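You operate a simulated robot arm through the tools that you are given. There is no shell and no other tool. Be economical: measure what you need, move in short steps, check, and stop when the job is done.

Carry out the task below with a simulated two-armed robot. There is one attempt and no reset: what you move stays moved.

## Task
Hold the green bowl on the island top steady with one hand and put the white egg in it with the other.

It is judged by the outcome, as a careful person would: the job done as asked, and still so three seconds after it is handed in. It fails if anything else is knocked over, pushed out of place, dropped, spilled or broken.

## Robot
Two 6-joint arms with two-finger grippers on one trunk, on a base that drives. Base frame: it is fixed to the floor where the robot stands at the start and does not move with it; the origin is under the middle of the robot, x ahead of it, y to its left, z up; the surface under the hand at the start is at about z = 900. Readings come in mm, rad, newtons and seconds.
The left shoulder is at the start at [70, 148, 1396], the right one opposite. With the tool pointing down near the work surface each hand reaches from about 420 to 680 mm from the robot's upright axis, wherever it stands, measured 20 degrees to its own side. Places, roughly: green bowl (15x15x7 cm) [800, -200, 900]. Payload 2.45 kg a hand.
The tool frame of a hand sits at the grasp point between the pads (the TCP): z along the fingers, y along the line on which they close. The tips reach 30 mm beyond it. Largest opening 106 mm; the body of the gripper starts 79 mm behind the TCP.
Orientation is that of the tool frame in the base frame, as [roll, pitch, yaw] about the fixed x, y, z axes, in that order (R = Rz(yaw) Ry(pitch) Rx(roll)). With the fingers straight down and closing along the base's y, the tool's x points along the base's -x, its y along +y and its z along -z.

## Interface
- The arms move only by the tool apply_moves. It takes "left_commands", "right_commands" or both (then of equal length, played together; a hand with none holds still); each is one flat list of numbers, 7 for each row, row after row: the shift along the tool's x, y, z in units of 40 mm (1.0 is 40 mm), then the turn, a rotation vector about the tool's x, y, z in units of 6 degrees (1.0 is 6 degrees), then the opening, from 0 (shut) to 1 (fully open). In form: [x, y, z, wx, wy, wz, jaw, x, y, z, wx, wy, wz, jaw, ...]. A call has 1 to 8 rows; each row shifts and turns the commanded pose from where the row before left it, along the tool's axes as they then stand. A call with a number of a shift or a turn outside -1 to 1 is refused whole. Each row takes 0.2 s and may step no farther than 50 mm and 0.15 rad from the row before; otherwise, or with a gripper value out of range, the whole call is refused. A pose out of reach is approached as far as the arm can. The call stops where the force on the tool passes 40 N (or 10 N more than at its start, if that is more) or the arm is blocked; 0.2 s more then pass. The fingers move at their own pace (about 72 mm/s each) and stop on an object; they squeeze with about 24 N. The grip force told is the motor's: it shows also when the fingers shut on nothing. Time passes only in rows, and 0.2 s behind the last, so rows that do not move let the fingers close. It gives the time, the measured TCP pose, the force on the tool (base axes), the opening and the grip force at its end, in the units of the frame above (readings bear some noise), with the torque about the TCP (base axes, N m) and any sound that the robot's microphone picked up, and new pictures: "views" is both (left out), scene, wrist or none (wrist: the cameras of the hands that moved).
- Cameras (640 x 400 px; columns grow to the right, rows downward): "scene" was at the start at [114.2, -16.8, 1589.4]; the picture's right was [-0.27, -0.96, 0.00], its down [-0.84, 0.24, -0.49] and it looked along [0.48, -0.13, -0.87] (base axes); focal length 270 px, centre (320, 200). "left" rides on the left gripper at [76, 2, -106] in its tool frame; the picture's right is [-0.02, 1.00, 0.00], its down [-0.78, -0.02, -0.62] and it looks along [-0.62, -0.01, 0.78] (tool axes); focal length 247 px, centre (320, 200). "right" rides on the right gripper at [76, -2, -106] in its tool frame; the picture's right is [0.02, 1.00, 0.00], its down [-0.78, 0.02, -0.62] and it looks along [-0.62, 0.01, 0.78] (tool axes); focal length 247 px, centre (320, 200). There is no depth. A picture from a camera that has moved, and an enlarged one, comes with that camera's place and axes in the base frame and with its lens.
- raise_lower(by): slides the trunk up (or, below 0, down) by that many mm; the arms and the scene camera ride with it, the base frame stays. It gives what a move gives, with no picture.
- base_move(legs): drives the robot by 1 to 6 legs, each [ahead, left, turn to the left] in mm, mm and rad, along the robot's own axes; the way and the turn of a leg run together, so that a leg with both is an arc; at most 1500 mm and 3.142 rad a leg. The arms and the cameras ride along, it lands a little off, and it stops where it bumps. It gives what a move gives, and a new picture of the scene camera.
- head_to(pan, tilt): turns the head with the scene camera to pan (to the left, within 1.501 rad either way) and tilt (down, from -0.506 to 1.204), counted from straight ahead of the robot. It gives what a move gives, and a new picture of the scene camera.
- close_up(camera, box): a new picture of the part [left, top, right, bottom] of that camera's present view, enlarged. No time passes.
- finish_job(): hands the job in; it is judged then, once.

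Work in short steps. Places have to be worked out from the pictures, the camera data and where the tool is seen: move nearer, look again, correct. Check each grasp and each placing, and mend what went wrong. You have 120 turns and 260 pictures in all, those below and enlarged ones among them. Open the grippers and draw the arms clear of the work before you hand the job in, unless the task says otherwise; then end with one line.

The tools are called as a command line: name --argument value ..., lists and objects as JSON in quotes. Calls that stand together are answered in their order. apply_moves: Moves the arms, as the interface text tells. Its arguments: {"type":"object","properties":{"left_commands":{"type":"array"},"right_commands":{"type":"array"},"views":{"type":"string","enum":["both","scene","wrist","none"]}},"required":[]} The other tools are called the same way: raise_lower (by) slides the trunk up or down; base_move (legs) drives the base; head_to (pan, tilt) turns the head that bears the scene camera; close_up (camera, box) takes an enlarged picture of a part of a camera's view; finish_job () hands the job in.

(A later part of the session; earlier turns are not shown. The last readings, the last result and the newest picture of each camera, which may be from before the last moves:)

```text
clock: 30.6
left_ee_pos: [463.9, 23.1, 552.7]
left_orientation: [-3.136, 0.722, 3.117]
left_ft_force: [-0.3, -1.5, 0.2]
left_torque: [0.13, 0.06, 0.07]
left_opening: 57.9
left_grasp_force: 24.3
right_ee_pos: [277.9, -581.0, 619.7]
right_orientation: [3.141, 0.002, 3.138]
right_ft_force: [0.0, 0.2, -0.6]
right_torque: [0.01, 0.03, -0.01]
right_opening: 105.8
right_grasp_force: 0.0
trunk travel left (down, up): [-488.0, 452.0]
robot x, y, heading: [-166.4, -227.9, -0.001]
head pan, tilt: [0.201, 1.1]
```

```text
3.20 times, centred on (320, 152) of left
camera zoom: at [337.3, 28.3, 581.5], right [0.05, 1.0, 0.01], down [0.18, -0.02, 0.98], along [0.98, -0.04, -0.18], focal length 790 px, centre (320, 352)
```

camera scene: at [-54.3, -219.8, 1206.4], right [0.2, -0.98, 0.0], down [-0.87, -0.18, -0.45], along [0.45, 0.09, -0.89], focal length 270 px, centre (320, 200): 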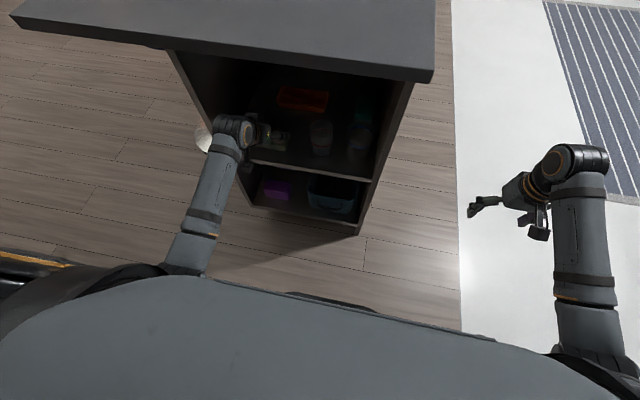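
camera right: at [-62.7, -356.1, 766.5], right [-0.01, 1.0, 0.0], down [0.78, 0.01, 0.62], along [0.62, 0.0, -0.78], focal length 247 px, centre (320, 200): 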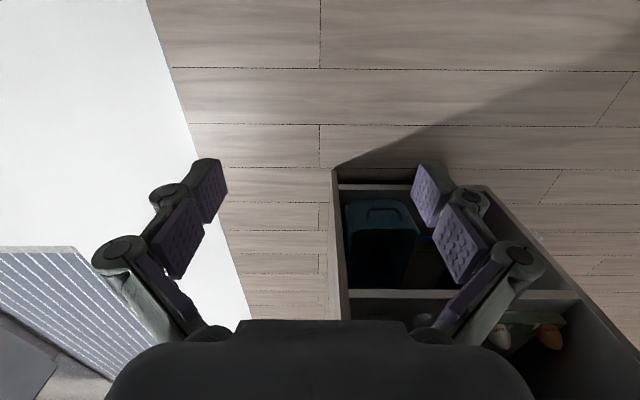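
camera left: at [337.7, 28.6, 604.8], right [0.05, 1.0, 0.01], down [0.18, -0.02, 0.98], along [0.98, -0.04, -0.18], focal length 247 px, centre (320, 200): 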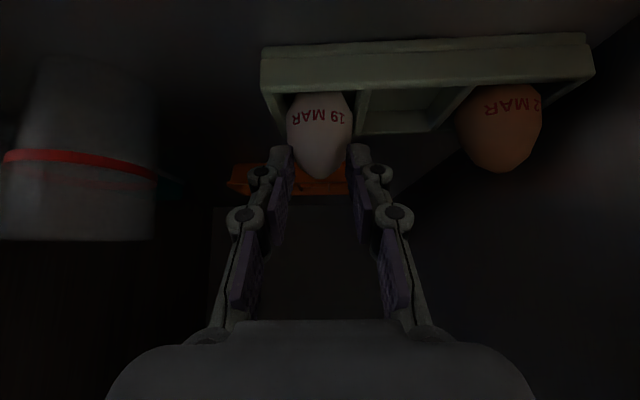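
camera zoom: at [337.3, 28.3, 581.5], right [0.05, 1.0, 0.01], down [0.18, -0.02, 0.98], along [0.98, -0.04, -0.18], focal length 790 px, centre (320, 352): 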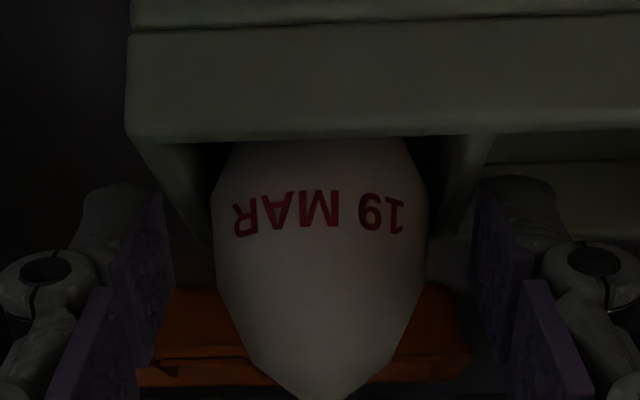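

Still on the walls, so z≈555 is the floor. Reanalysing: the egg's tip is at x≈482, so my pads sat about 12 mm too near. I'll open, rise 2.5 mm, go 12 mm forward and close.

apply_moves --left_commands '[0, 0, 0, 0, 0, 0, 0.66, -0.045, 0, -0.051, 0, 0, 0, 0.66, -0.12, 0, 0.106, 0, 0, 0, 0.66, -0.12, 0, 0.106, 0, 0, 0, 0.66]' --views "none"

apply_moves --left_commands '[0, 0, 0, 0, 0, 0, 0.5, 0, 0, 0, 0, 0, 0, 0.38, 0, 0, 0, 0, 0, 0, 0.3, 0, 0, 0, 0, 0, 0, 0.3]' --views "none"

close_up --camera "left" --box '[220, 90, 420, 215]'

```text
clock: 31.6
left_ee_pos: [478.1, 23.1, 554.9]
left_orientation: [-3.136, 0.722, 3.117]
left_ft_force: [0.2, 0.4, -0.3]
left_torque: [0.0, 0.03, 0.0]
left_opening: 70.0
left_grasp_force: 0.1
right_ee_pos: [278.1, -581.7, 618.9]
right_orientation: [3.141, 0.002, 3.136]
right_ft_force: [-0.2, -0.8, 0.7]
right_torque: [-0.01, 0.0, 0.01]
right_opening: 105.9
right_grasp_force: 0.0
trunk travel left (down, up): [-488.0, 452.0]
robot x, y, heading: [-164.8, -239.1, -0.002]
head pan, tilt: [0.201, 1.1]
```

```text
clock: 32.6
left_ee_pos: [477.4, 21.7, 555.5]
left_orientation: [-3.134, 0.722, 3.117]
left_ft_force: [1.1, 0.8, 3.4]
left_torque: [0.04, -0.02, 0.01]
left_opening: 38.7
left_grasp_force: 23.7
right_ee_pos: [278.6, -582.5, 619.6]
right_orientation: [3.141, 0.003, 3.138]
right_ft_force: [-0.4, -0.1, 0.2]
right_torque: [0.0, 0.01, 0.02]
right_opening: 106.3
right_grasp_force: 0.0
trunk travel left (down, up): [-488.0, 452.0]
robot x, y, heading: [-166.0, -234.7, -0.003]
head pan, tilt: [0.201, 1.1]
```

```text
3.20 times, centred on (320, 152) of left
camera zoom: at [350.7, 28.0, 584.7], right [0.05, 1.0, 0.01], down [0.17, -0.02, 0.98], along [0.98, -0.04, -0.18], focal length 790 px, centre (320, 352)
```

zoom: 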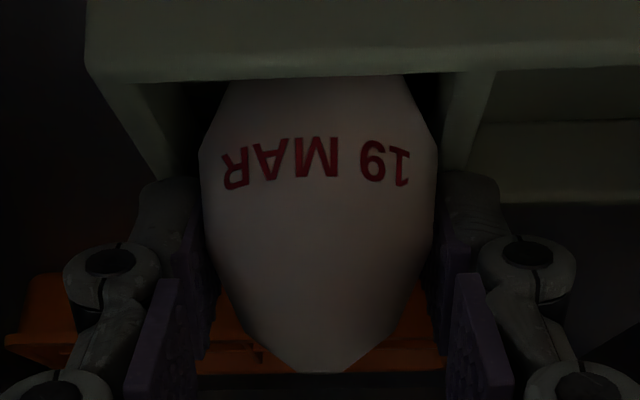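

Opening 38.7 mm with 24 N — slightly better. Slow lift test of 12 mm.

apply_moves --left_commands '[-0.033, 0, -0.0376, 0, 0, 0, 0.2, -0.033, 0, -0.0376, 0, 0, 0, 0.2, -0.033, 0, -0.0376, 0, 0, 0, 0.2, -0.033, 0, -0.0376, 0, 0, 0, 0.2, -0.033, 0, -0.0376, 0, 0, 0, 0.2, -0.033, 0, -0.0376, 0, 0, 0, 0.2]' --views "wrist"

```text
clock: 34.0
left_ee_pos: [477.7, 23.0, 566.0]
left_orientation: [-3.135, 0.722, 3.118]
left_ft_force: [0.0, 0.2, -0.1]
left_torque: [-0.05, -0.05, -0.04]
left_opening: 21.9
left_grasp_force: 0.1
right_ee_pos: [277.2, -583.2, 618.7]
right_orientation: [3.141, 0.002, 3.14]
right_ft_force: [-0.2, -0.7, -0.2]
right_torque: [0.03, 0.04, -0.01]
right_opening: 106.1
right_grasp_force: 0.1
trunk travel left (down, up): [-488.0, 452.0]
robot x, y, heading: [-168.5, -232.9, 0.001]
head pan, tilt: [0.201, 1.1]
camera left: at [350.3, 27.9, 595.6], right [0.05, 1.0, 0.01], down [0.18, -0.02, 0.98], along [0.98, -0.04, -0.18], focal length 247 px, centre (320, 200)
```

left: 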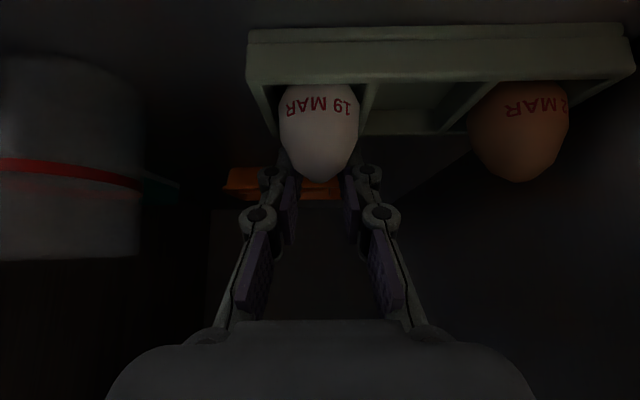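

It slipped again, and the fingers now appear *behind* the egg, so the egg is nearer than I assumed (or leaned). Let me look closely.

close_up --camera "left" --box '[220, 70, 420, 195]'

head_to --pan 0.35 --tilt 0.75

```text
3.20 times, centred on (320, 132) of left
camera zoom: at [350.3, 27.9, 595.6], right [0.05, 1.0, 0.01], down [0.18, -0.02, 0.98], along [0.98, -0.04, -0.18], focal length 790 px, centre (320, 416)
```

zoom: 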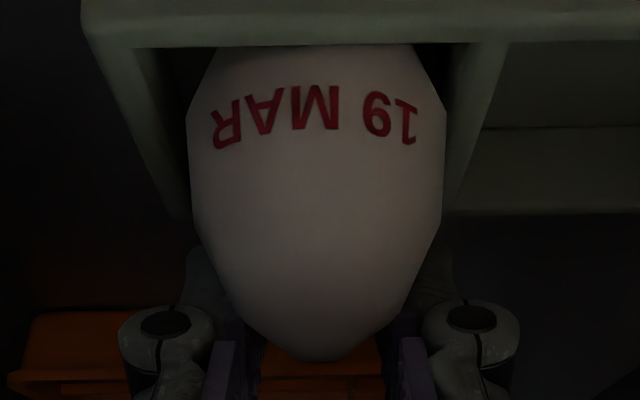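

```text
clock: 34.8
left_ee_pos: [478.1, 24.7, 566.1]
left_orientation: [-3.134, 0.722, 3.116]
left_ft_force: [0.6, 0.3, -1.0]
left_torque: [0.02, 0.01, 0.0]
left_opening: 21.2
left_grasp_force: 0.1
right_ee_pos: [277.8, -582.3, 618.8]
right_orientation: [-3.14, 0.001, 3.139]
right_ft_force: [-0.5, -0.1, -1.1]
right_torque: [-0.02, 0.0, 0.0]
right_opening: 105.9
right_grasp_force: 0.2
trunk travel left (down, up): [-488.0, 452.0]
robot x, y, heading: [-162.0, -236.1, -0.0]
head pan, tilt: [0.351, 0.75]
camera scene: at [-38.3, -204.0, 1232.1], right [0.34, -0.94, 0.0], down [-0.64, -0.23, -0.73], along [0.69, 0.25, -0.68], focal length 270 px, centre (320, 200)
```

scene: 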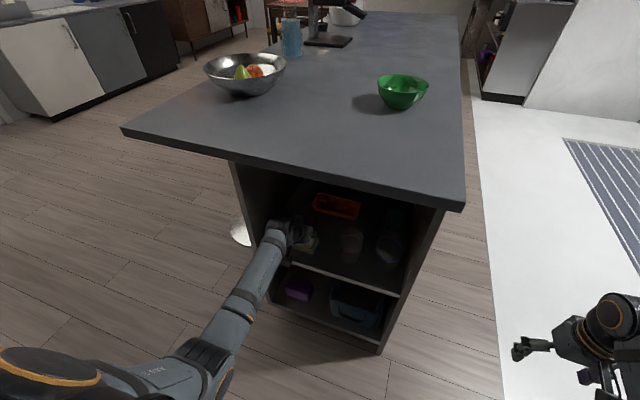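

I'll open, lift clear, retract, and tilt the tool steeper to get a well-conditioned second viewing direction on the egg.

apply_moves --left_commands '[0, 0, 0, 0, 0, 0, 0.66, 0, 0, 0, 0, 0, 0, 0.7, -0.33, 0, -0.375, 0, 0, 0, 0.7, -0.33, 0, -0.375, 0, 0, 0, 0.7, -0.33, 0, -0.375, 0, 0, 0, 0.7, 0.5, 0, -0.44, 0, 0, 0, 0.7, 0.5, 0, -0.44, 0, 0, 0, 0.7, 0.2, 0, -0.18, 0, 0, 0, 0.7]' --views "none"

close_up --camera "left" --box '[220, 30, 420, 155]'

apply_moves --left_commands '[0, 0, 0, 0, 0.85, 0, 0.7, 0, 0, 0, 0, 0.85, 0, 0.7, 0, 0, 0, 0, 0.85, 0, 0.7, 0, 0, 0, 0, 0.85, 0, 0.7]' --views "wrist"

```text
clock: 36.6
left_ee_pos: [413.6, 24.9, 626.5]
left_orientation: [-3.134, 0.722, 3.117]
left_ft_force: [-0.8, -0.5, 0.3]
left_torque: [0.02, 0.01, 0.05]
left_opening: 74.2
left_grasp_force: 0.0
right_ee_pos: [277.4, -581.4, 618.9]
right_orientation: [3.141, 0.003, 3.137]
right_ft_force: [0.0, -0.2, -0.1]
right_torque: [-0.02, 0.0, 0.02]
right_opening: 105.9
right_grasp_force: 0.1
trunk travel left (down, up): [-488.0, 452.0]
robot x, y, heading: [-169.8, -233.2, -0.002]
head pan, tilt: [0.351, 0.75]
```

```text
3.20 times, centred on (320, 92) of left
camera zoom: at [285.9, 30.3, 656.0], right [0.05, 1.0, 0.01], down [0.18, -0.02, 0.98], along [0.98, -0.04, -0.18], focal length 790 px, centre (320, 544)
```

zoom: 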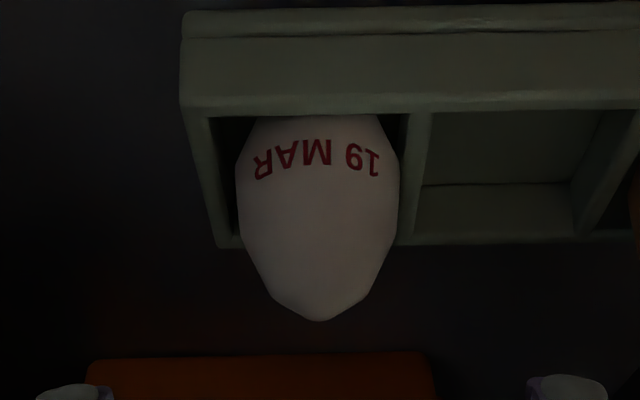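

```text
clock: 37.6
left_ee_pos: [414.3, 24.9, 626.3]
left_orientation: [-3.136, 0.366, 3.117]
left_ft_force: [-0.5, -0.2, -0.2]
left_torque: [0.01, 0.01, 0.01]
left_opening: 74.4
left_grasp_force: 0.1
right_ee_pos: [278.4, -582.3, 619.5]
right_orientation: [3.141, 0.003, 3.137]
right_ft_force: [0.0, 0.6, -0.2]
right_torque: [0.0, -0.01, 0.0]
right_opening: 106.1
right_grasp_force: 0.1
trunk travel left (down, up): [-488.0, 452.0]
robot x, y, heading: [-167.0, -232.6, -0.001]
head pan, tilt: [0.351, 0.75]
camera left: at [304.7, 29.8, 698.6], right [0.05, 1.0, 0.0], down [0.51, -0.03, 0.86], along [0.86, -0.04, -0.51], focal length 247 px, centre (320, 200)
```

left: 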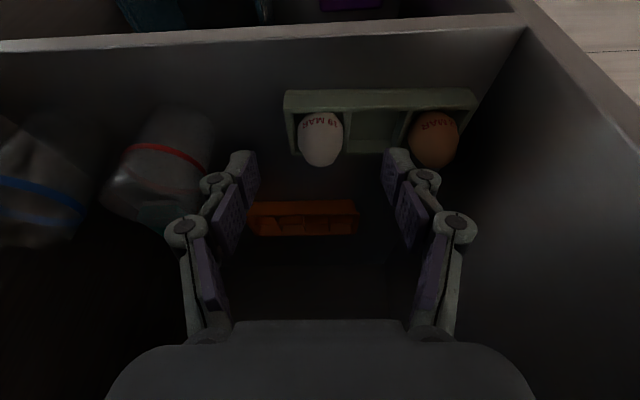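

The steeper view helps; I'll enlarge it and tilt further to vertical for a top view.

close_up --camera "left" --box '[260, 75, 388, 155]'

close_up --camera "left" --box '[260, 95, 388, 175]'

apply_moves --left_commands '[0, 0, 0, 0, 0.85, 0, 0.7, 0, 0, 0, 0, 0.85, 0, 0.7, 0, 0, 0, 0, 0.85, 0, 0.7]' --views "wrist"

close_up --camera "left" --box '[260, 95, 388, 175]'

```text
5.00 times, centred on (324, 115) of left
camera zoom: at [304.7, 29.8, 698.6], right [0.05, 1.0, 0.0], down [0.51, -0.03, 0.86], along [0.86, -0.04, -0.51], focal length 1235 px, centre (300, 625)
```

zoom: 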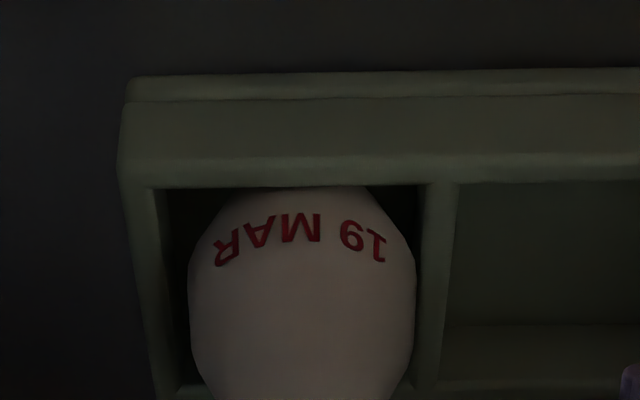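

```text
5.00 times, centred on (324, 135) of left
camera zoom: at [304.7, 29.8, 698.6], right [0.05, 1.0, 0.0], down [0.51, -0.03, 0.86], along [0.86, -0.04, -0.51], focal length 1235 px, centre (300, 525)
```

zoom: 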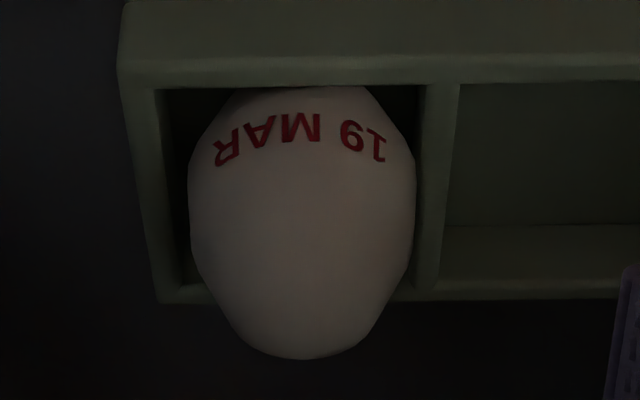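

```text
clock: 38.4
left_ee_pos: [411.4, 27.6, 617.3]
left_orientation: [-3.131, 0.085, 3.114]
left_ft_force: [-0.6, -0.2, 0.1]
left_torque: [0.01, -0.04, 0.02]
left_opening: 74.5
left_grasp_force: 0.1
right_ee_pos: [278.8, -581.1, 616.4]
right_orientation: [-3.141, -0.003, 3.139]
right_ft_force: [0.4, 0.1, -0.3]
right_torque: [0.01, 0.0, -0.01]
right_opening: 106.3
right_grasp_force: 0.0
trunk travel left (down, up): [-488.0, 452.0]
robot x, y, heading: [-166.3, -233.1, -0.006]
head pan, tilt: [0.351, 0.75]
camera left: at [326.0, 31.9, 717.3], right [0.05, 1.0, -0.01], down [0.73, -0.03, 0.68], along [0.68, -0.04, -0.73], focal length 247 px, centre (320, 200)
```

left: 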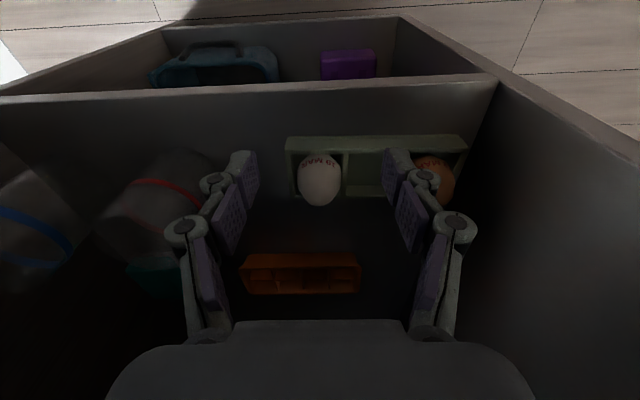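

```text
5.00 times, centred on (324, 135) of left
camera zoom: at [326.0, 31.9, 717.3], right [0.05, 1.0, -0.01], down [0.73, -0.03, 0.68], along [0.68, -0.04, -0.73], focal length 1235 px, centre (300, 525)
```

zoom: 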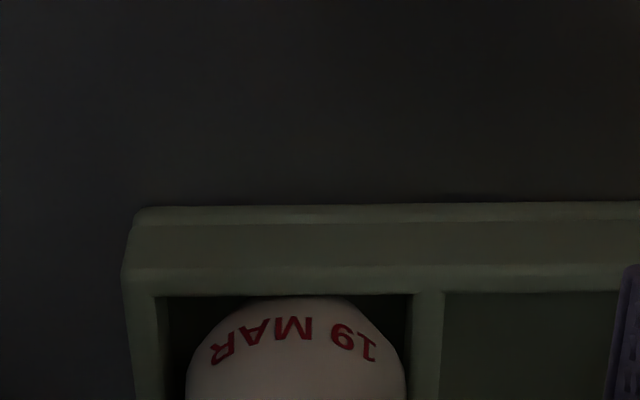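

Now the geometry is solid: cell spans x 450–503, rim z≈525, egg axis x≈474, y≈24, width 42.5 mm, tip z≈564. A near-vertical grasp would put the whole tip edge at the equator; I'll check wrist clearance under the countertop.

close_up --camera "scene" --box '[180, 140, 420, 290]'

```text
2.67 times, centred on (300, 215) of scene
camera zoom: at [-35.5, -200.3, 1230.8], right [0.34, -0.94, 0.0], down [-0.64, -0.24, -0.73], along [0.69, 0.25, -0.68], focal length 719 px, centre (373, 160)
```

zoom: 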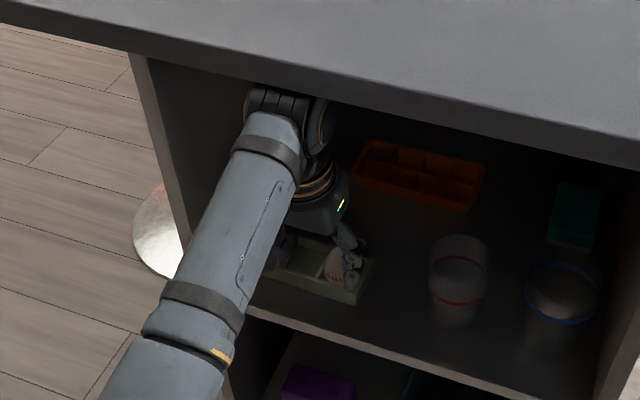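

Clearance looks fine once lowered: fingers can straddle the egg going forward. Lower trunk 45 mm first, then drive ahead 55 mm.

raise_lower --by -45

base_move --legs '[[45, -3, 0]]'

apply_moves --left_commands '[0, 0, 0, 0, 0, 0, 0.7]' --views "wrist"

```text
clock: 39.3
left_ee_pos: [413.1, 25.0, 582.5]
left_orientation: [-3.139, 0.1, 3.113]
left_ft_force: [-0.5, 0.0, 0.1]
left_torque: [-0.03, -0.02, -0.01]
left_opening: 74.0
left_grasp_force: 0.1
right_ee_pos: [277.3, -582.8, 574.2]
right_orientation: [3.141, 0.002, 3.14]
right_ft_force: [0.1, -0.3, 0.1]
right_torque: [0.01, -0.02, -0.05]
right_opening: 106.3
right_grasp_force: 0.0
trunk travel left (down, up): [-443.0, 497.0]
robot x, y, heading: [-169.3, -235.0, -0.002]
head pan, tilt: [0.351, 0.75]
```

```text
clock: 40.2
left_ee_pos: [459.1, 21.3, 579.4]
left_orientation: [-3.138, 0.098, 3.112]
left_ft_force: [0.0, -0.8, 0.9]
left_torque: [-0.01, 0.01, 0.04]
left_opening: 74.3
left_grasp_force: 0.0
right_ee_pos: [324.7, -584.3, 574.6]
right_orientation: [3.142, 0.001, 3.138]
right_ft_force: [0.1, -0.8, -0.5]
right_torque: [-0.01, 0.02, -0.03]
right_opening: 106.1
right_grasp_force: 0.0
trunk travel left (down, up): [-443.0, 497.0]
robot x, y, heading: [-121.0, -234.5, -0.002]
head pan, tilt: [0.351, 0.75]
camera scene: at [8.3, -207.2, 1186.9], right [0.34, -0.94, 0.0], down [-0.64, -0.23, -0.73], along [0.69, 0.25, -0.68], focal length 270 px, centre (320, 200)
```

scene: 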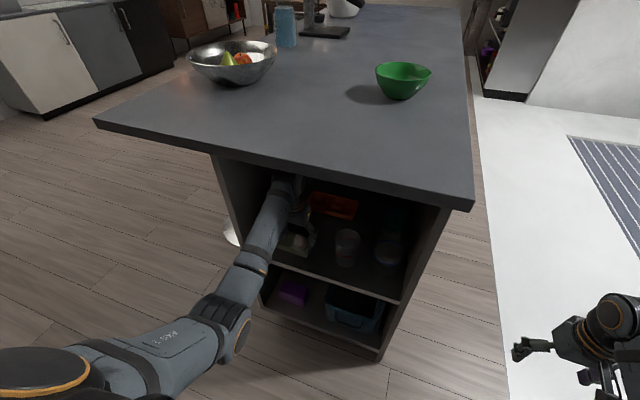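

```text
clock: 40.6
left_ee_pos: [459.5, 21.1, 581.3]
left_orientation: [-3.137, 0.1, 3.113]
left_ft_force: [-0.5, -0.3, 0.5]
left_torque: [-0.01, 0.0, -0.02]
left_opening: 74.3
left_grasp_force: 0.0
right_ee_pos: [323.2, -584.7, 573.7]
right_orientation: [3.141, 0.002, 3.139]
right_ft_force: [0.9, -0.7, -0.6]
right_torque: [0.02, 0.02, 0.02]
right_opening: 105.9
right_grasp_force: 0.0
trunk travel left (down, up): [-443.0, 497.0]
robot x, y, heading: [-120.9, -235.9, -0.003]
head pan, tilt: [0.351, 0.75]
camera left: at [372.5, 26.3, 679.7], right [0.05, 1.0, 0.0], down [0.72, -0.03, 0.7], along [0.7, -0.04, -0.72], focal length 247 px, centre (320, 200)
```

left: 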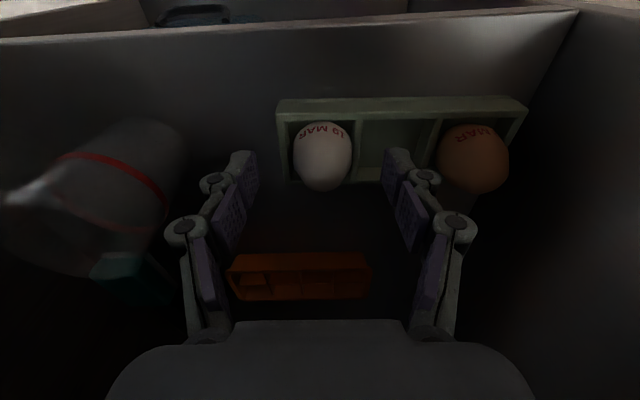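

Now aligned near-vertical. Final move: 12 mm forward, 2 mm left, 25 mm down to TCP z≈556.5, keeping tips just over the rim.

apply_moves --left_commands '[-0.25, 0.058, 0.03, 0, 0, 0, 0.66, 0, 0, 0.31, 0, 0, 0, 0.66, 0, 0, 0.31, 0, 0, 0, 0.66]' --views "wrist"

close_up --camera "left" --box '[220, 80, 420, 205]'

```text
clock: 41.4
left_ee_pos: [471.0, 22.6, 557.3]
left_orientation: [-3.136, 0.099, 3.112]
left_ft_force: [0.6, 0.6, 0.0]
left_torque: [0.01, -0.02, -0.04]
left_opening: 70.0
left_grasp_force: 0.2
right_ee_pos: [323.0, -586.2, 574.9]
right_orientation: [3.142, 0.003, 3.138]
right_ft_force: [-0.5, -0.6, -0.1]
right_torque: [0.01, -0.01, 0.01]
right_opening: 106.1
right_grasp_force: 0.0
trunk travel left (down, up): [-443.0, 497.0]
robot x, y, heading: [-123.8, -238.8, -0.002]
head pan, tilt: [0.351, 0.75]
camera left: at [385.1, 27.8, 655.1], right [0.05, 1.0, 0.0], down [0.72, -0.03, 0.7], along [0.7, -0.04, -0.72], focal length 247 px, centre (320, 200)
```

left: 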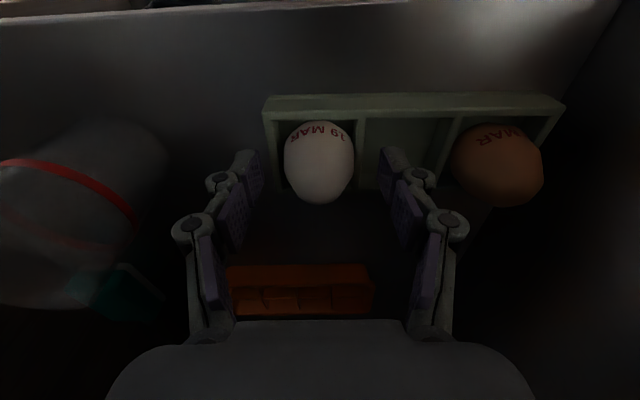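

```text
3.20 times, centred on (320, 142) of left
camera zoom: at [385.1, 27.8, 655.1], right [0.05, 1.0, 0.0], down [0.72, -0.03, 0.7], along [0.7, -0.04, -0.72], focal length 790 px, centre (320, 384)
```

zoom: 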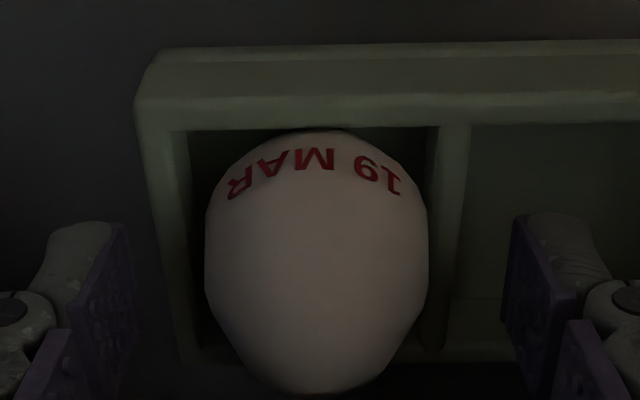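

Fingertips sit right beside the egg's widest girth. Closing.

apply_moves --left_commands '[0, 0, 0, 0, 0, 0, 0.5, 0, 0, 0, 0, 0, 0, 0.4, 0, 0, 0, 0, 0, 0, 0.3, 0, 0, 0, 0, 0, 0, 0.3]' --views "none"

close_up --camera "left" --box '[220, 80, 420, 205]'

```text
clock: 42.4
left_ee_pos: [471.3, 23.2, 557.2]
left_orientation: [-3.136, 0.1, 3.112]
left_ft_force: [0.1, 0.5, 1.1]
left_torque: [-0.02, 0.02, 0.0]
left_opening: 39.5
left_grasp_force: 24.1
right_ee_pos: [321.8, -586.1, 575.1]
right_orientation: [3.14, 0.002, 3.139]
right_ft_force: [-0.7, -0.3, 0.4]
right_torque: [0.02, 0.02, 0.01]
right_opening: 105.9
right_grasp_force: 0.1
trunk travel left (down, up): [-443.0, 497.0]
robot x, y, heading: [-123.3, -236.6, -0.004]
head pan, tilt: [0.351, 0.75]
```

```text
3.20 times, centred on (320, 142) of left
camera zoom: at [385.0, 27.6, 655.3], right [0.05, 1.0, 0.0], down [0.72, -0.03, 0.7], along [0.7, -0.04, -0.72], focal length 790 px, centre (320, 384)
```

zoom: 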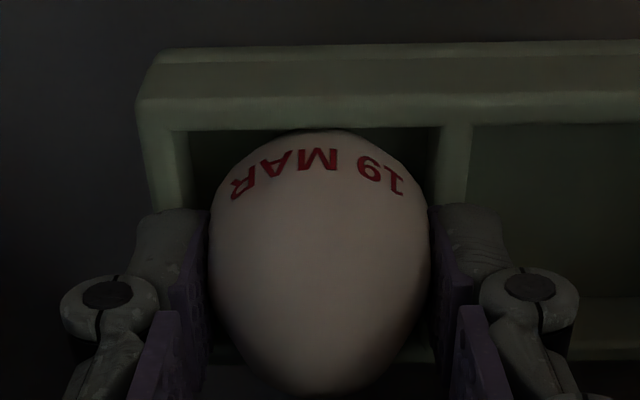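

39.5 mm now, near the full girth. Slow lift test.

apply_moves --left_commands '[-0.004, 0, -0.04, 0, 0, 0, 0.3, -0.004, 0, -0.04, 0, 0, 0, 0.3, -0.004, 0, -0.04, 0, 0, 0, 0.3, -0.004, 0, -0.04, 0, 0, 0, 0.3, -0.004, 0, -0.04, 0, 0, 0, 0.3]' --views "wrist"

```text
clock: 43.6
left_ee_pos: [470.8, 24.4, 564.0]
left_orientation: [-3.137, 0.098, 3.114]
left_ft_force: [-0.7, 1.3, -0.9]
left_torque: [0.03, -0.01, 0.01]
left_opening: 39.2
left_grasp_force: 23.9
right_ee_pos: [322.2, -584.2, 574.8]
right_orientation: [-3.141, 0.002, 3.138]
right_ft_force: [0.3, -0.3, 0.1]
right_torque: [0.03, -0.02, -0.02]
right_opening: 106.2
right_grasp_force: 0.1
trunk travel left (down, up): [-443.0, 497.0]
robot x, y, heading: [-120.9, -243.0, -0.005]
head pan, tilt: [0.351, 0.75]
camera left: at [385.2, 28.2, 663.0], right [0.05, 1.0, 0.0], down [0.72, -0.03, 0.7], along [0.7, -0.04, -0.72], focal length 247 px, centre (320, 200)
```

left: 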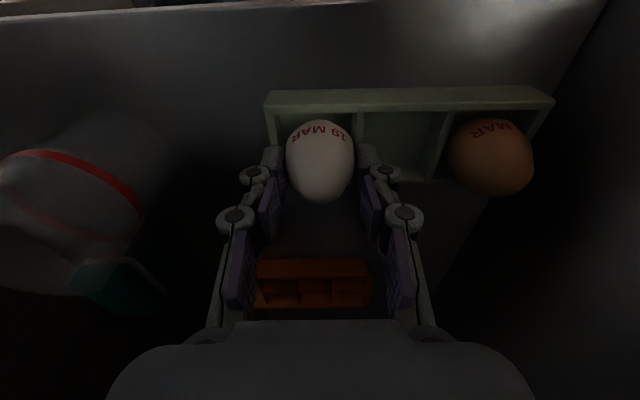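

The egg rises with the hand, grip steady. Lifting 32 mm more to clear the tray.

apply_moves --left_commands '[-0.01, 0, -0.1, 0, 0, 0, 0.3, -0.01, 0, -0.1, 0, 0, 0, 0.3, -0.01, 0, -0.1, 0, 0, 0, 0.3, -0.01, 0, -0.1, 0, 0, 0, 0.3, -0.01, 0, -0.1, 0, 0, 0, 0.3, -0.01, 0, -0.1, 0, 0, 0, 0.3, -0.01, 0, -0.1, 0, 0, 0, 0.3, -0.01, 0, -0.1, 0, 0, 0, 0.3]' --views "both"

```text
clock: 45.4
left_ee_pos: [471.2, 24.1, 596.0]
left_orientation: [-3.136, 0.099, 3.112]
left_ft_force: [-0.7, -0.2, -0.3]
left_torque: [-0.01, 0.03, 0.0]
left_opening: 39.2
left_grasp_force: 24.3
right_ee_pos: [321.8, -585.6, 574.4]
right_orientation: [3.141, 0.002, 3.138]
right_ft_force: [-0.3, -0.2, 0.2]
right_torque: [-0.03, -0.01, 0.04]
right_opening: 105.9
right_grasp_force: 0.1
trunk travel left (down, up): [-443.0, 497.0]
robot x, y, heading: [-120.4, -237.2, -0.001]
head pan, tilt: [0.351, 0.75]
camera scene: at [6.7, -207.1, 1187.1], right [0.34, -0.94, 0.0], down [-0.64, -0.23, -0.73], along [0.69, 0.25, -0.68], focal length 270 px, centre (320, 200)
camera left: at [385.0, 28.5, 695.3], right [0.05, 1.0, 0.0], down [0.72, -0.03, 0.7], along [0.7, -0.04, -0.72], focal length 247 px, centre (320, 200)
```

scene: 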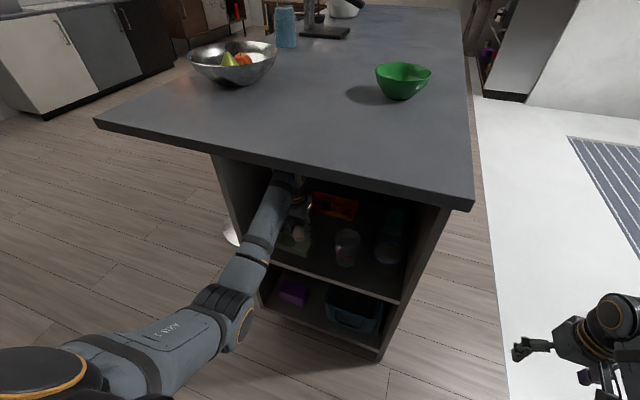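
left: 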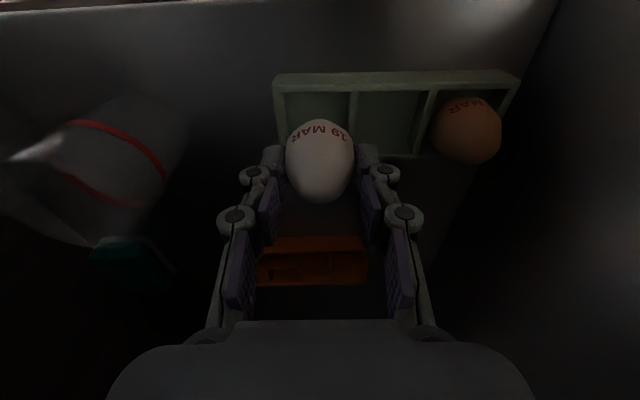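

The egg is clear of the tray. I'll back the base straight out 270 mm.

base_move --legs '[[-270, 0, 0]]'

apply_moves --left_commands '[0, 0, 0, 0, 0, 0, 0.3]' --views "wrist"

```text
clock: 47.3
left_ee_pos: [203.0, 26.0, 596.5]
left_orientation: [-3.137, 0.101, 3.115]
left_ft_force: [0.9, -0.3, -0.3]
left_torque: [-0.02, 0.01, 0.0]
left_opening: 39.0
left_grasp_force: 24.3
right_ee_pos: [56.0, -584.3, 575.6]
right_orientation: [3.142, 0.002, 3.14]
right_ft_force: [-0.1, 0.5, 0.1]
right_torque: [-0.03, -0.04, -0.01]
right_opening: 105.9
right_grasp_force: 0.0
trunk travel left (down, up): [-443.0, 497.0]
robot x, y, heading: [-389.3, -240.3, -0.001]
head pan, tilt: [0.351, 0.75]
camera scene: at [-261.7, -206.4, 1187.2], right [0.34, -0.94, 0.0], down [-0.64, -0.23, -0.73], along [0.69, 0.25, -0.68], focal length 270 px, centre (320, 200)
```

scene: 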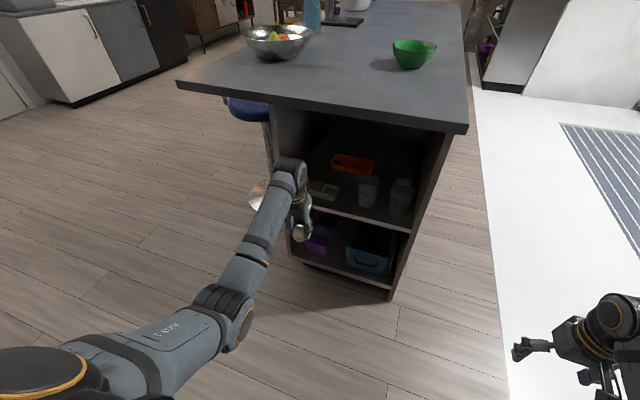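

```text
clock: 47.7
left_ee_pos: [204.2, 25.1, 595.8]
left_orientation: [-3.136, 0.1, 3.116]
left_ft_force: [0.6, -0.5, -0.9]
left_torque: [0.01, -0.03, -0.02]
left_opening: 38.9
left_grasp_force: 23.5
right_ee_pos: [55.1, -584.4, 575.3]
right_orientation: [3.141, 0.001, 3.139]
right_ft_force: [-0.1, 0.1, -0.2]
right_torque: [-0.01, -0.02, 0.0]
right_opening: 105.9
right_grasp_force: 0.1
trunk travel left (down, up): [-443.0, 497.0]
robot x, y, heading: [-392.7, -239.6, -0.001]
head pan, tilt: [0.351, 0.75]
camera left: at [116.9, 29.9, 695.3], right [0.05, 1.0, 0.0], down [0.72, -0.03, 0.7], along [0.7, -0.04, -0.72], focal length 247 px, centre (320, 200)
```

left: 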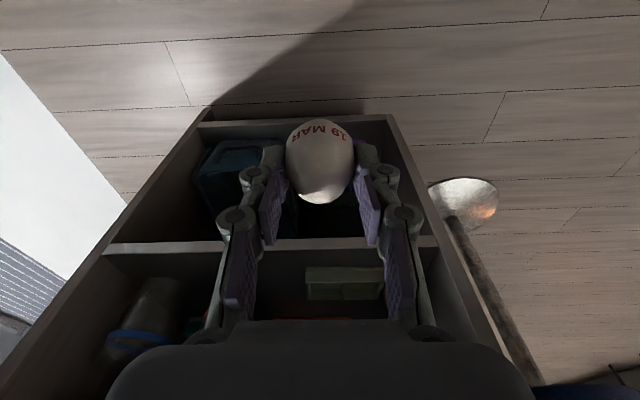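

Egg held securely outside. Raising the trunk so the egg is well above the countertop, then I'll drive around to the island's right side, where the bowl is near the edge.

raise_lower --by 400

raise_lower --by 90

head_to --pan -0.5 --tilt 0.6

```text
clock: 51.5
left_ee_pos: [204.3, 25.9, 996.6]
left_orientation: [-3.136, 0.1, 3.115]
left_ft_force: [-0.2, -0.4, -1.7]
left_torque: [-0.02, -0.03, 0.01]
left_opening: 38.4
left_grasp_force: 23.9
right_ee_pos: [55.6, -582.4, 974.2]
right_orientation: [3.141, 0.002, 3.141]
right_ft_force: [0.0, 0.9, 0.6]
right_torque: [0.04, -0.02, 0.01]
right_opening: 105.7
right_grasp_force: 0.0
trunk travel left (down, up): [-843.0, 97.0]
robot x, y, heading: [-389.2, -236.0, -0.002]
head pan, tilt: [0.351, 0.75]
```

```text
clock: 52.8
left_ee_pos: [203.9, 26.4, 1087.1]
left_orientation: [-3.135, 0.099, 3.115]
left_ft_force: [0.3, 0.3, 0.0]
left_torque: [-0.03, 0.03, 0.0]
left_opening: 38.6
left_grasp_force: 23.9
right_ee_pos: [58.1, -583.8, 1064.5]
right_orientation: [3.14, 0.003, 3.14]
right_ft_force: [-0.5, -0.5, 0.4]
right_torque: [-0.01, -0.03, -0.01]
right_opening: 106.1
right_grasp_force: 0.0
trunk travel left (down, up): [-933.0, 7.0]
robot x, y, heading: [-389.2, -233.9, 0.002]
head pan, tilt: [0.351, 0.75]
```

```text
clock: 53.9
left_ee_pos: [203.3, 25.6, 1087.0]
left_orientation: [-3.135, 0.098, 3.116]
left_ft_force: [0.0, -0.5, -0.3]
left_torque: [0.03, 0.02, 0.0]
left_opening: 38.2
left_grasp_force: 23.4
right_ee_pos: [55.8, -583.7, 1064.0]
right_orientation: [-3.14, 0.001, 3.14]
right_ft_force: [-0.7, -0.3, 0.0]
right_torque: [-0.01, 0.03, 0.03]
right_opening: 106.1
right_grasp_force: 0.1
trunk travel left (down, up): [-933.0, 7.0]
robot x, y, heading: [-388.4, -237.1, 0.001]
head pan, tilt: [-0.499, 0.6]
camera scene: at [-261.0, -277.1, 1690.0], right [-0.48, -0.88, 0.0], down [-0.5, 0.27, -0.82], along [0.72, -0.39, -0.57], focal length 270 px, centre (320, 200)
```

scene: 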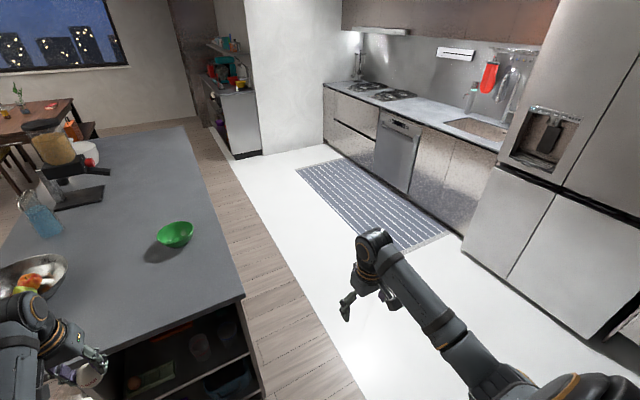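

The opening has crept to 38.2 mm; let me check whether the egg is slipping in the grip.

close_up --camera "left" --box '[220, 80, 420, 205]'

```text
3.20 times, centred on (320, 142) of left
camera zoom: at [117.1, 30.0, 1185.2], right [0.05, 1.0, 0.0], down [0.72, -0.03, 0.7], along [0.7, -0.04, -0.72], focal length 790 px, centre (320, 384)
```

zoom: 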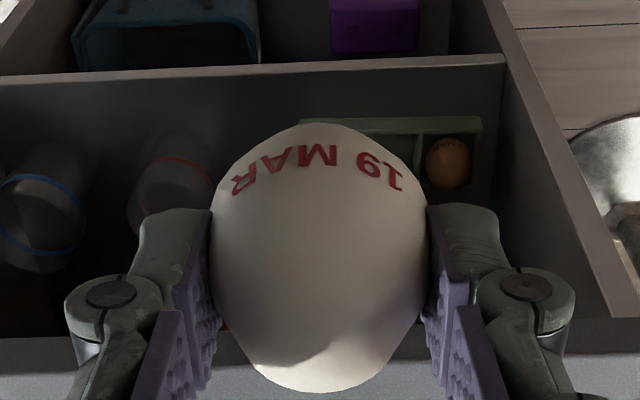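

The egg has crept down ~1–2 mm. Rather than risk it, I'll set its base on the countertop briefly and regrip lower around the girth. Drive ahead 250 mm to bring the hand over the clear counter area.

base_move --legs '[[250, 0, 0]]'

raise_lower --by -115

head_to --pan 0.3 --tilt 0.9

apply_moves --left_commands '[0, 0, 0, 0, 0, 0, 0.3]' --views "wrist"

```text
clock: 55.8
left_ee_pos: [452.7, 24.9, 1087.9]
left_orientation: [-3.136, 0.102, 3.114]
left_ft_force: [0.4, 0.2, -2.0]
left_torque: [0.0, -0.04, 0.0]
left_opening: 38.0
left_grasp_force: 23.9
right_ee_pos: [304.6, -585.0, 1065.9]
right_orientation: [-3.141, 0.004, 3.139]
right_ft_force: [0.6, 0.5, 0.3]
right_torque: [0.0, -0.03, 0.01]
right_opening: 105.9
right_grasp_force: 0.0
trunk travel left (down, up): [-933.0, 7.0]
robot x, y, heading: [-141.1, -240.6, 0.0]
head pan, tilt: [-0.499, 0.6]
camera scene: at [-13.3, -277.8, 1690.3], right [-0.48, -0.88, 0.0], down [-0.49, 0.27, -0.83], along [0.72, -0.4, -0.56], focal length 270 px, centre (320, 200)
```

scene: 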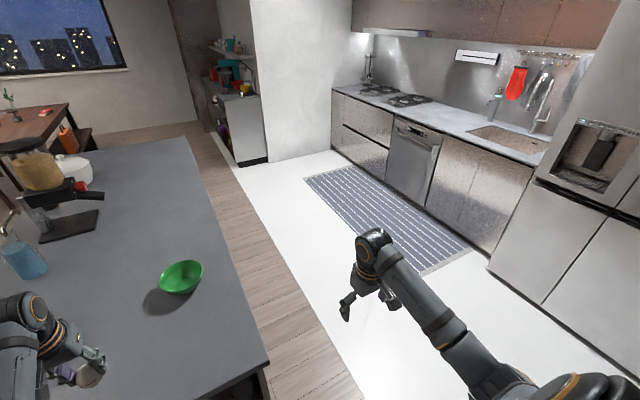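

```text
clock: 57.2
left_ee_pos: [454.6, 23.5, 970.8]
left_orientation: [-3.136, 0.1, 3.113]
left_ft_force: [0.2, 0.2, -0.1]
left_torque: [-0.02, 0.02, -0.01]
left_opening: 37.8
left_grasp_force: 24.2
right_ee_pos: [307.4, -584.9, 949.3]
right_orientation: [-3.141, 0.002, 3.136]
right_ft_force: [-0.7, -0.1, -0.7]
right_torque: [-0.02, -0.01, 0.04]
right_opening: 105.8
right_grasp_force: 0.1
trunk travel left (down, up): [-818.0, 122.0]
robot x, y, heading: [-138.4, -237.4, -0.004]
head pan, tilt: [-0.499, 0.6]
```

```text
clock: 58.3
left_ee_pos: [454.3, 25.0, 970.4]
left_orientation: [-3.136, 0.099, 3.112]
left_ft_force: [0.5, 0.3, -0.1]
left_torque: [-0.01, 0.01, -0.03]
left_opening: 38.0
left_grasp_force: 24.2
right_ee_pos: [306.9, -585.2, 950.1]
right_orientation: [-3.141, 0.001, 3.137]
right_ft_force: [0.6, 0.5, 0.1]
right_torque: [0.0, 0.02, 0.0]
right_opening: 106.0
right_grasp_force: 0.1
trunk travel left (down, up): [-818.0, 122.0]
robot x, y, heading: [-133.7, -234.8, 0.002]
head pan, tilt: [0.3, 0.901]
camera scene: at [-15.4, -213.2, 1550.2], right [0.29, -0.96, 0.0], down [-0.75, -0.23, -0.62], along [0.59, 0.18, -0.78], focal length 270 px, centre (320, 200)
```

scene: 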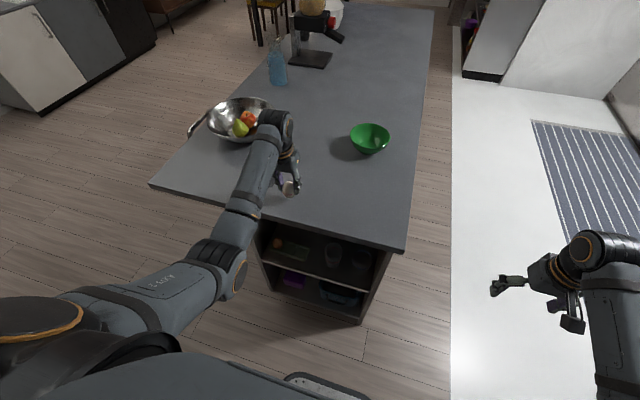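

```text
clock: 58.7
left_ee_pos: [453.4, 24.3, 971.8]
left_orientation: [-3.135, 0.099, 3.115]
left_ft_force: [-0.4, -1.2, -1.0]
left_torque: [0.01, 0.03, 0.0]
left_opening: 37.7
left_grasp_force: 24.2
right_ee_pos: [306.8, -584.6, 950.5]
right_orientation: [-3.142, 0.002, 3.138]
right_ft_force: [0.8, -0.1, 0.2]
right_torque: [-0.01, 0.01, -0.05]
right_opening: 106.1
right_grasp_force: 0.0
trunk travel left (down, up): [-818.0, 122.0]
robot x, y, heading: [-139.8, -237.1, 0.0]
head pan, tilt: [0.3, 0.901]
camera left: at [368.4, 28.7, 1070.2], right [0.05, 1.0, 0.0], down [0.72, -0.03, 0.7], along [0.7, -0.04, -0.72], focal length 247 px, centre (320, 200)
```

left: 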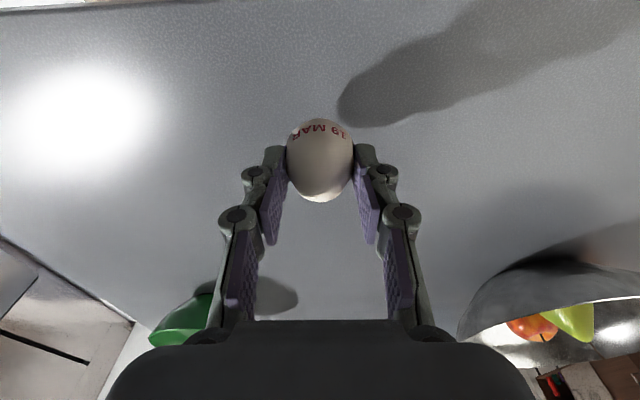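

Lowering in small steps toward contact (expected near TCP z≈953).

apply_moves --left_commands '[0.01, 0, 0.1, 0, 0, 0, 0.3, 0.01, 0, 0.1, 0, 0, 0, 0.3, 0.01, 0, 0.1, 0, 0, 0, 0.3, 0.004, 0, 0.04, 0, 0, 0, 0.3]' --views "none"

apply_moves --left_commands '[0.004, 0, 0.04, 0, 0, 0, 0.3, 0.004, 0, 0.04, 0, 0, 0, 0.3]' --views "none"

apply_moves --left_commands '[0.004, 0, 0.04, 0, 0, 0, 0.3, 0.004, 0, 0.04, 0, 0, 0, 0.3]' --views "wrist"

```text
clock: 59.7
left_ee_pos: [454.4, 24.2, 957.8]
left_orientation: [-3.137, 0.099, 3.112]
left_ft_force: [-0.7, -0.1, -0.7]
left_torque: [-0.02, -0.01, -0.01]
left_opening: 37.5
left_grasp_force: 23.7
right_ee_pos: [306.7, -584.5, 949.0]
right_orientation: [3.141, 0.002, 3.139]
right_ft_force: [0.3, -0.2, 0.0]
right_torque: [-0.01, 0.0, -0.03]
right_opening: 106.0
right_grasp_force: 0.0
trunk travel left (down, up): [-818.0, 122.0]
robot x, y, heading: [-134.4, -234.7, -0.001]
head pan, tilt: [0.3, 0.901]
```

```text
clock: 60.3
left_ee_pos: [453.8, 24.6, 955.8]
left_orientation: [-3.139, 0.101, 3.115]
left_ft_force: [-0.1, -0.2, -0.5]
left_torque: [-0.04, 0.03, 0.02]
left_opening: 37.9
left_grasp_force: 24.5
right_ee_pos: [306.7, -584.7, 949.5]
right_orientation: [3.14, 0.002, 3.139]
right_ft_force: [0.0, -0.3, 1.0]
right_torque: [0.01, -0.02, -0.01]
right_opening: 106.0
right_grasp_force: 0.1
trunk travel left (down, up): [-818.0, 122.0]
robot x, y, heading: [-139.3, -232.5, -0.008]
head pan, tilt: [0.3, 0.901]
```

```text
clock: 60.9
left_ee_pos: [454.5, 25.3, 951.9]
left_orientation: [-3.136, 0.099, 3.112]
left_ft_force: [-0.8, 0.6, -0.5]
left_torque: [0.01, -0.03, 0.05]
left_opening: 37.3
left_grasp_force: 23.6
right_ee_pos: [305.8, -583.8, 950.5]
right_orientation: [3.141, 0.003, 3.139]
right_ft_force: [-0.1, -0.8, 0.4]
right_torque: [-0.01, -0.01, -0.02]
right_opening: 105.8
right_grasp_force: 0.0
trunk travel left (down, up): [-818.0, 122.0]
robot x, y, heading: [-140.5, -241.9, 0.0]
head pan, tilt: [0.3, 0.901]
camera left: at [368.1, 28.9, 1050.0], right [0.05, 1.0, 0.0], down [0.72, -0.03, 0.7], along [0.7, -0.04, -0.72], focal length 247 px, centre (320, 200)
```

left: 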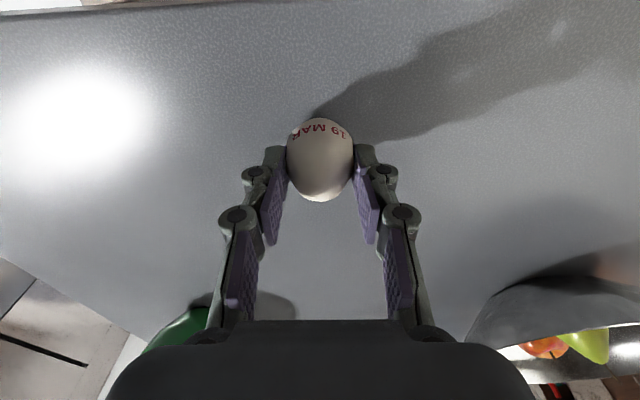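

Still no contact; continuing with 1 mm steps.

apply_moves --left_commands '[0.002, 0, 0.025, 0, 0, 0, 0.3, 0.002, 0, 0.025, 0, 0, 0, 0.3]' --views "none"

apply_moves --left_commands '[0.002, 0, 0.025, 0, 0, 0, 0.3, 0.002, 0, 0.025, 0, 0, 0, 0.3]' --views "none"

close_up --camera "left" --box '[220, 80, 420, 205]'

```text
clock: 61.5
left_ee_pos: [454.5, 24.4, 952.2]
left_orientation: [-3.137, 0.104, 3.112]
left_ft_force: [2.2, 1.6, 9.3]
left_torque: [0.1, -0.07, -0.03]
left_opening: 37.5
left_grasp_force: 23.6
right_ee_pos: [306.0, -585.3, 949.9]
right_orientation: [-3.142, 0.002, 3.137]
right_ft_force: [0.1, -0.2, 0.5]
right_torque: [0.01, 0.01, 0.02]
right_opening: 105.9
right_grasp_force: 0.1
trunk travel left (down, up): [-818.0, 122.0]
robot x, y, heading: [-139.7, -237.5, -0.002]
head pan, tilt: [0.3, 0.901]
```

```text
clock: 62.1
left_ee_pos: [454.7, 25.4, 950.0]
left_orientation: [-3.138, 0.106, 3.113]
left_ft_force: [5.3, 4.3, 22.4]
left_torque: [0.25, -0.18, 0.01]
left_opening: 37.4
left_grasp_force: 24.3
right_ee_pos: [304.5, -585.6, 949.9]
right_orientation: [3.14, 0.003, 3.139]
right_ft_force: [-0.7, -0.4, -0.2]
right_torque: [0.0, -0.03, -0.01]
right_opening: 106.1
right_grasp_force: 0.1
trunk travel left (down, up): [-818.0, 122.0]
robot x, y, heading: [-141.5, -236.1, -0.001]
head pan, tilt: [0.3, 0.901]
```

```text
3.20 times, centred on (320, 142) of left
camera zoom: at [366.8, 28.5, 1049.2], right [0.05, 1.0, 0.0], down [0.71, -0.04, 0.7], along [0.7, -0.04, -0.71], focal length 790 px, centre (320, 384)
```

zoom: 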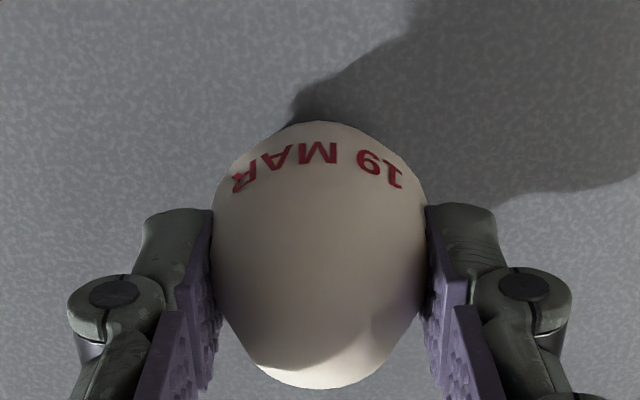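

Contact made (22 N). Now opening only slightly (to ~46 mm, keeping the egg caged), sliding down 10 mm and regripping.

apply_moves --left_commands '[-0.002, 0, -0.025, 0, 0, 0, 0.43, 0, 0, 0.08, 0, 0, 0, 0.43, 0.008, 0, 0.08, 0, 0, 0, 0.43, 0.008, 0, 0.08, 0, 0, 0, 0.43, 0, 0, 0.03, 0, 0, 0, 0.3, 0, 0, 0, 0, 0, 0, 0.3, 0, 0, 0, 0, 0, 0, 0.3]' --views "none"

close_up --camera "left" --box '[220, 80, 420, 205]'

```text
clock: 63.7
left_ee_pos: [455.5, 24.5, 938.3]
left_orientation: [-3.137, 0.102, 3.114]
left_ft_force: [0.3, 2.1, 6.5]
left_torque: [0.05, -0.01, 0.0]
left_opening: 41.1
left_grasp_force: 23.9
right_ee_pos: [305.9, -584.1, 949.4]
right_orientation: [-3.141, 0.002, 3.139]
right_ft_force: [-1.1, 0.8, -0.3]
right_torque: [-0.01, 0.03, -0.02]
right_opening: 105.6
right_grasp_force: 0.1
trunk travel left (down, up): [-818.0, 122.0]
robot x, y, heading: [-138.0, -238.1, 0.002]
head pan, tilt: [0.3, 0.901]
```

```text
3.20 times, centred on (320, 142) of left
camera zoom: at [368.4, 28.5, 1037.2], right [0.05, 1.0, 0.0], down [0.72, -0.03, 0.7], along [0.7, -0.04, -0.72], focal length 790 px, centre (320, 384)
```

zoom: 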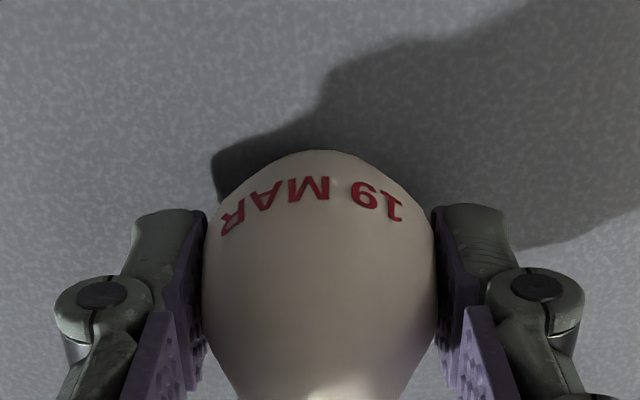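

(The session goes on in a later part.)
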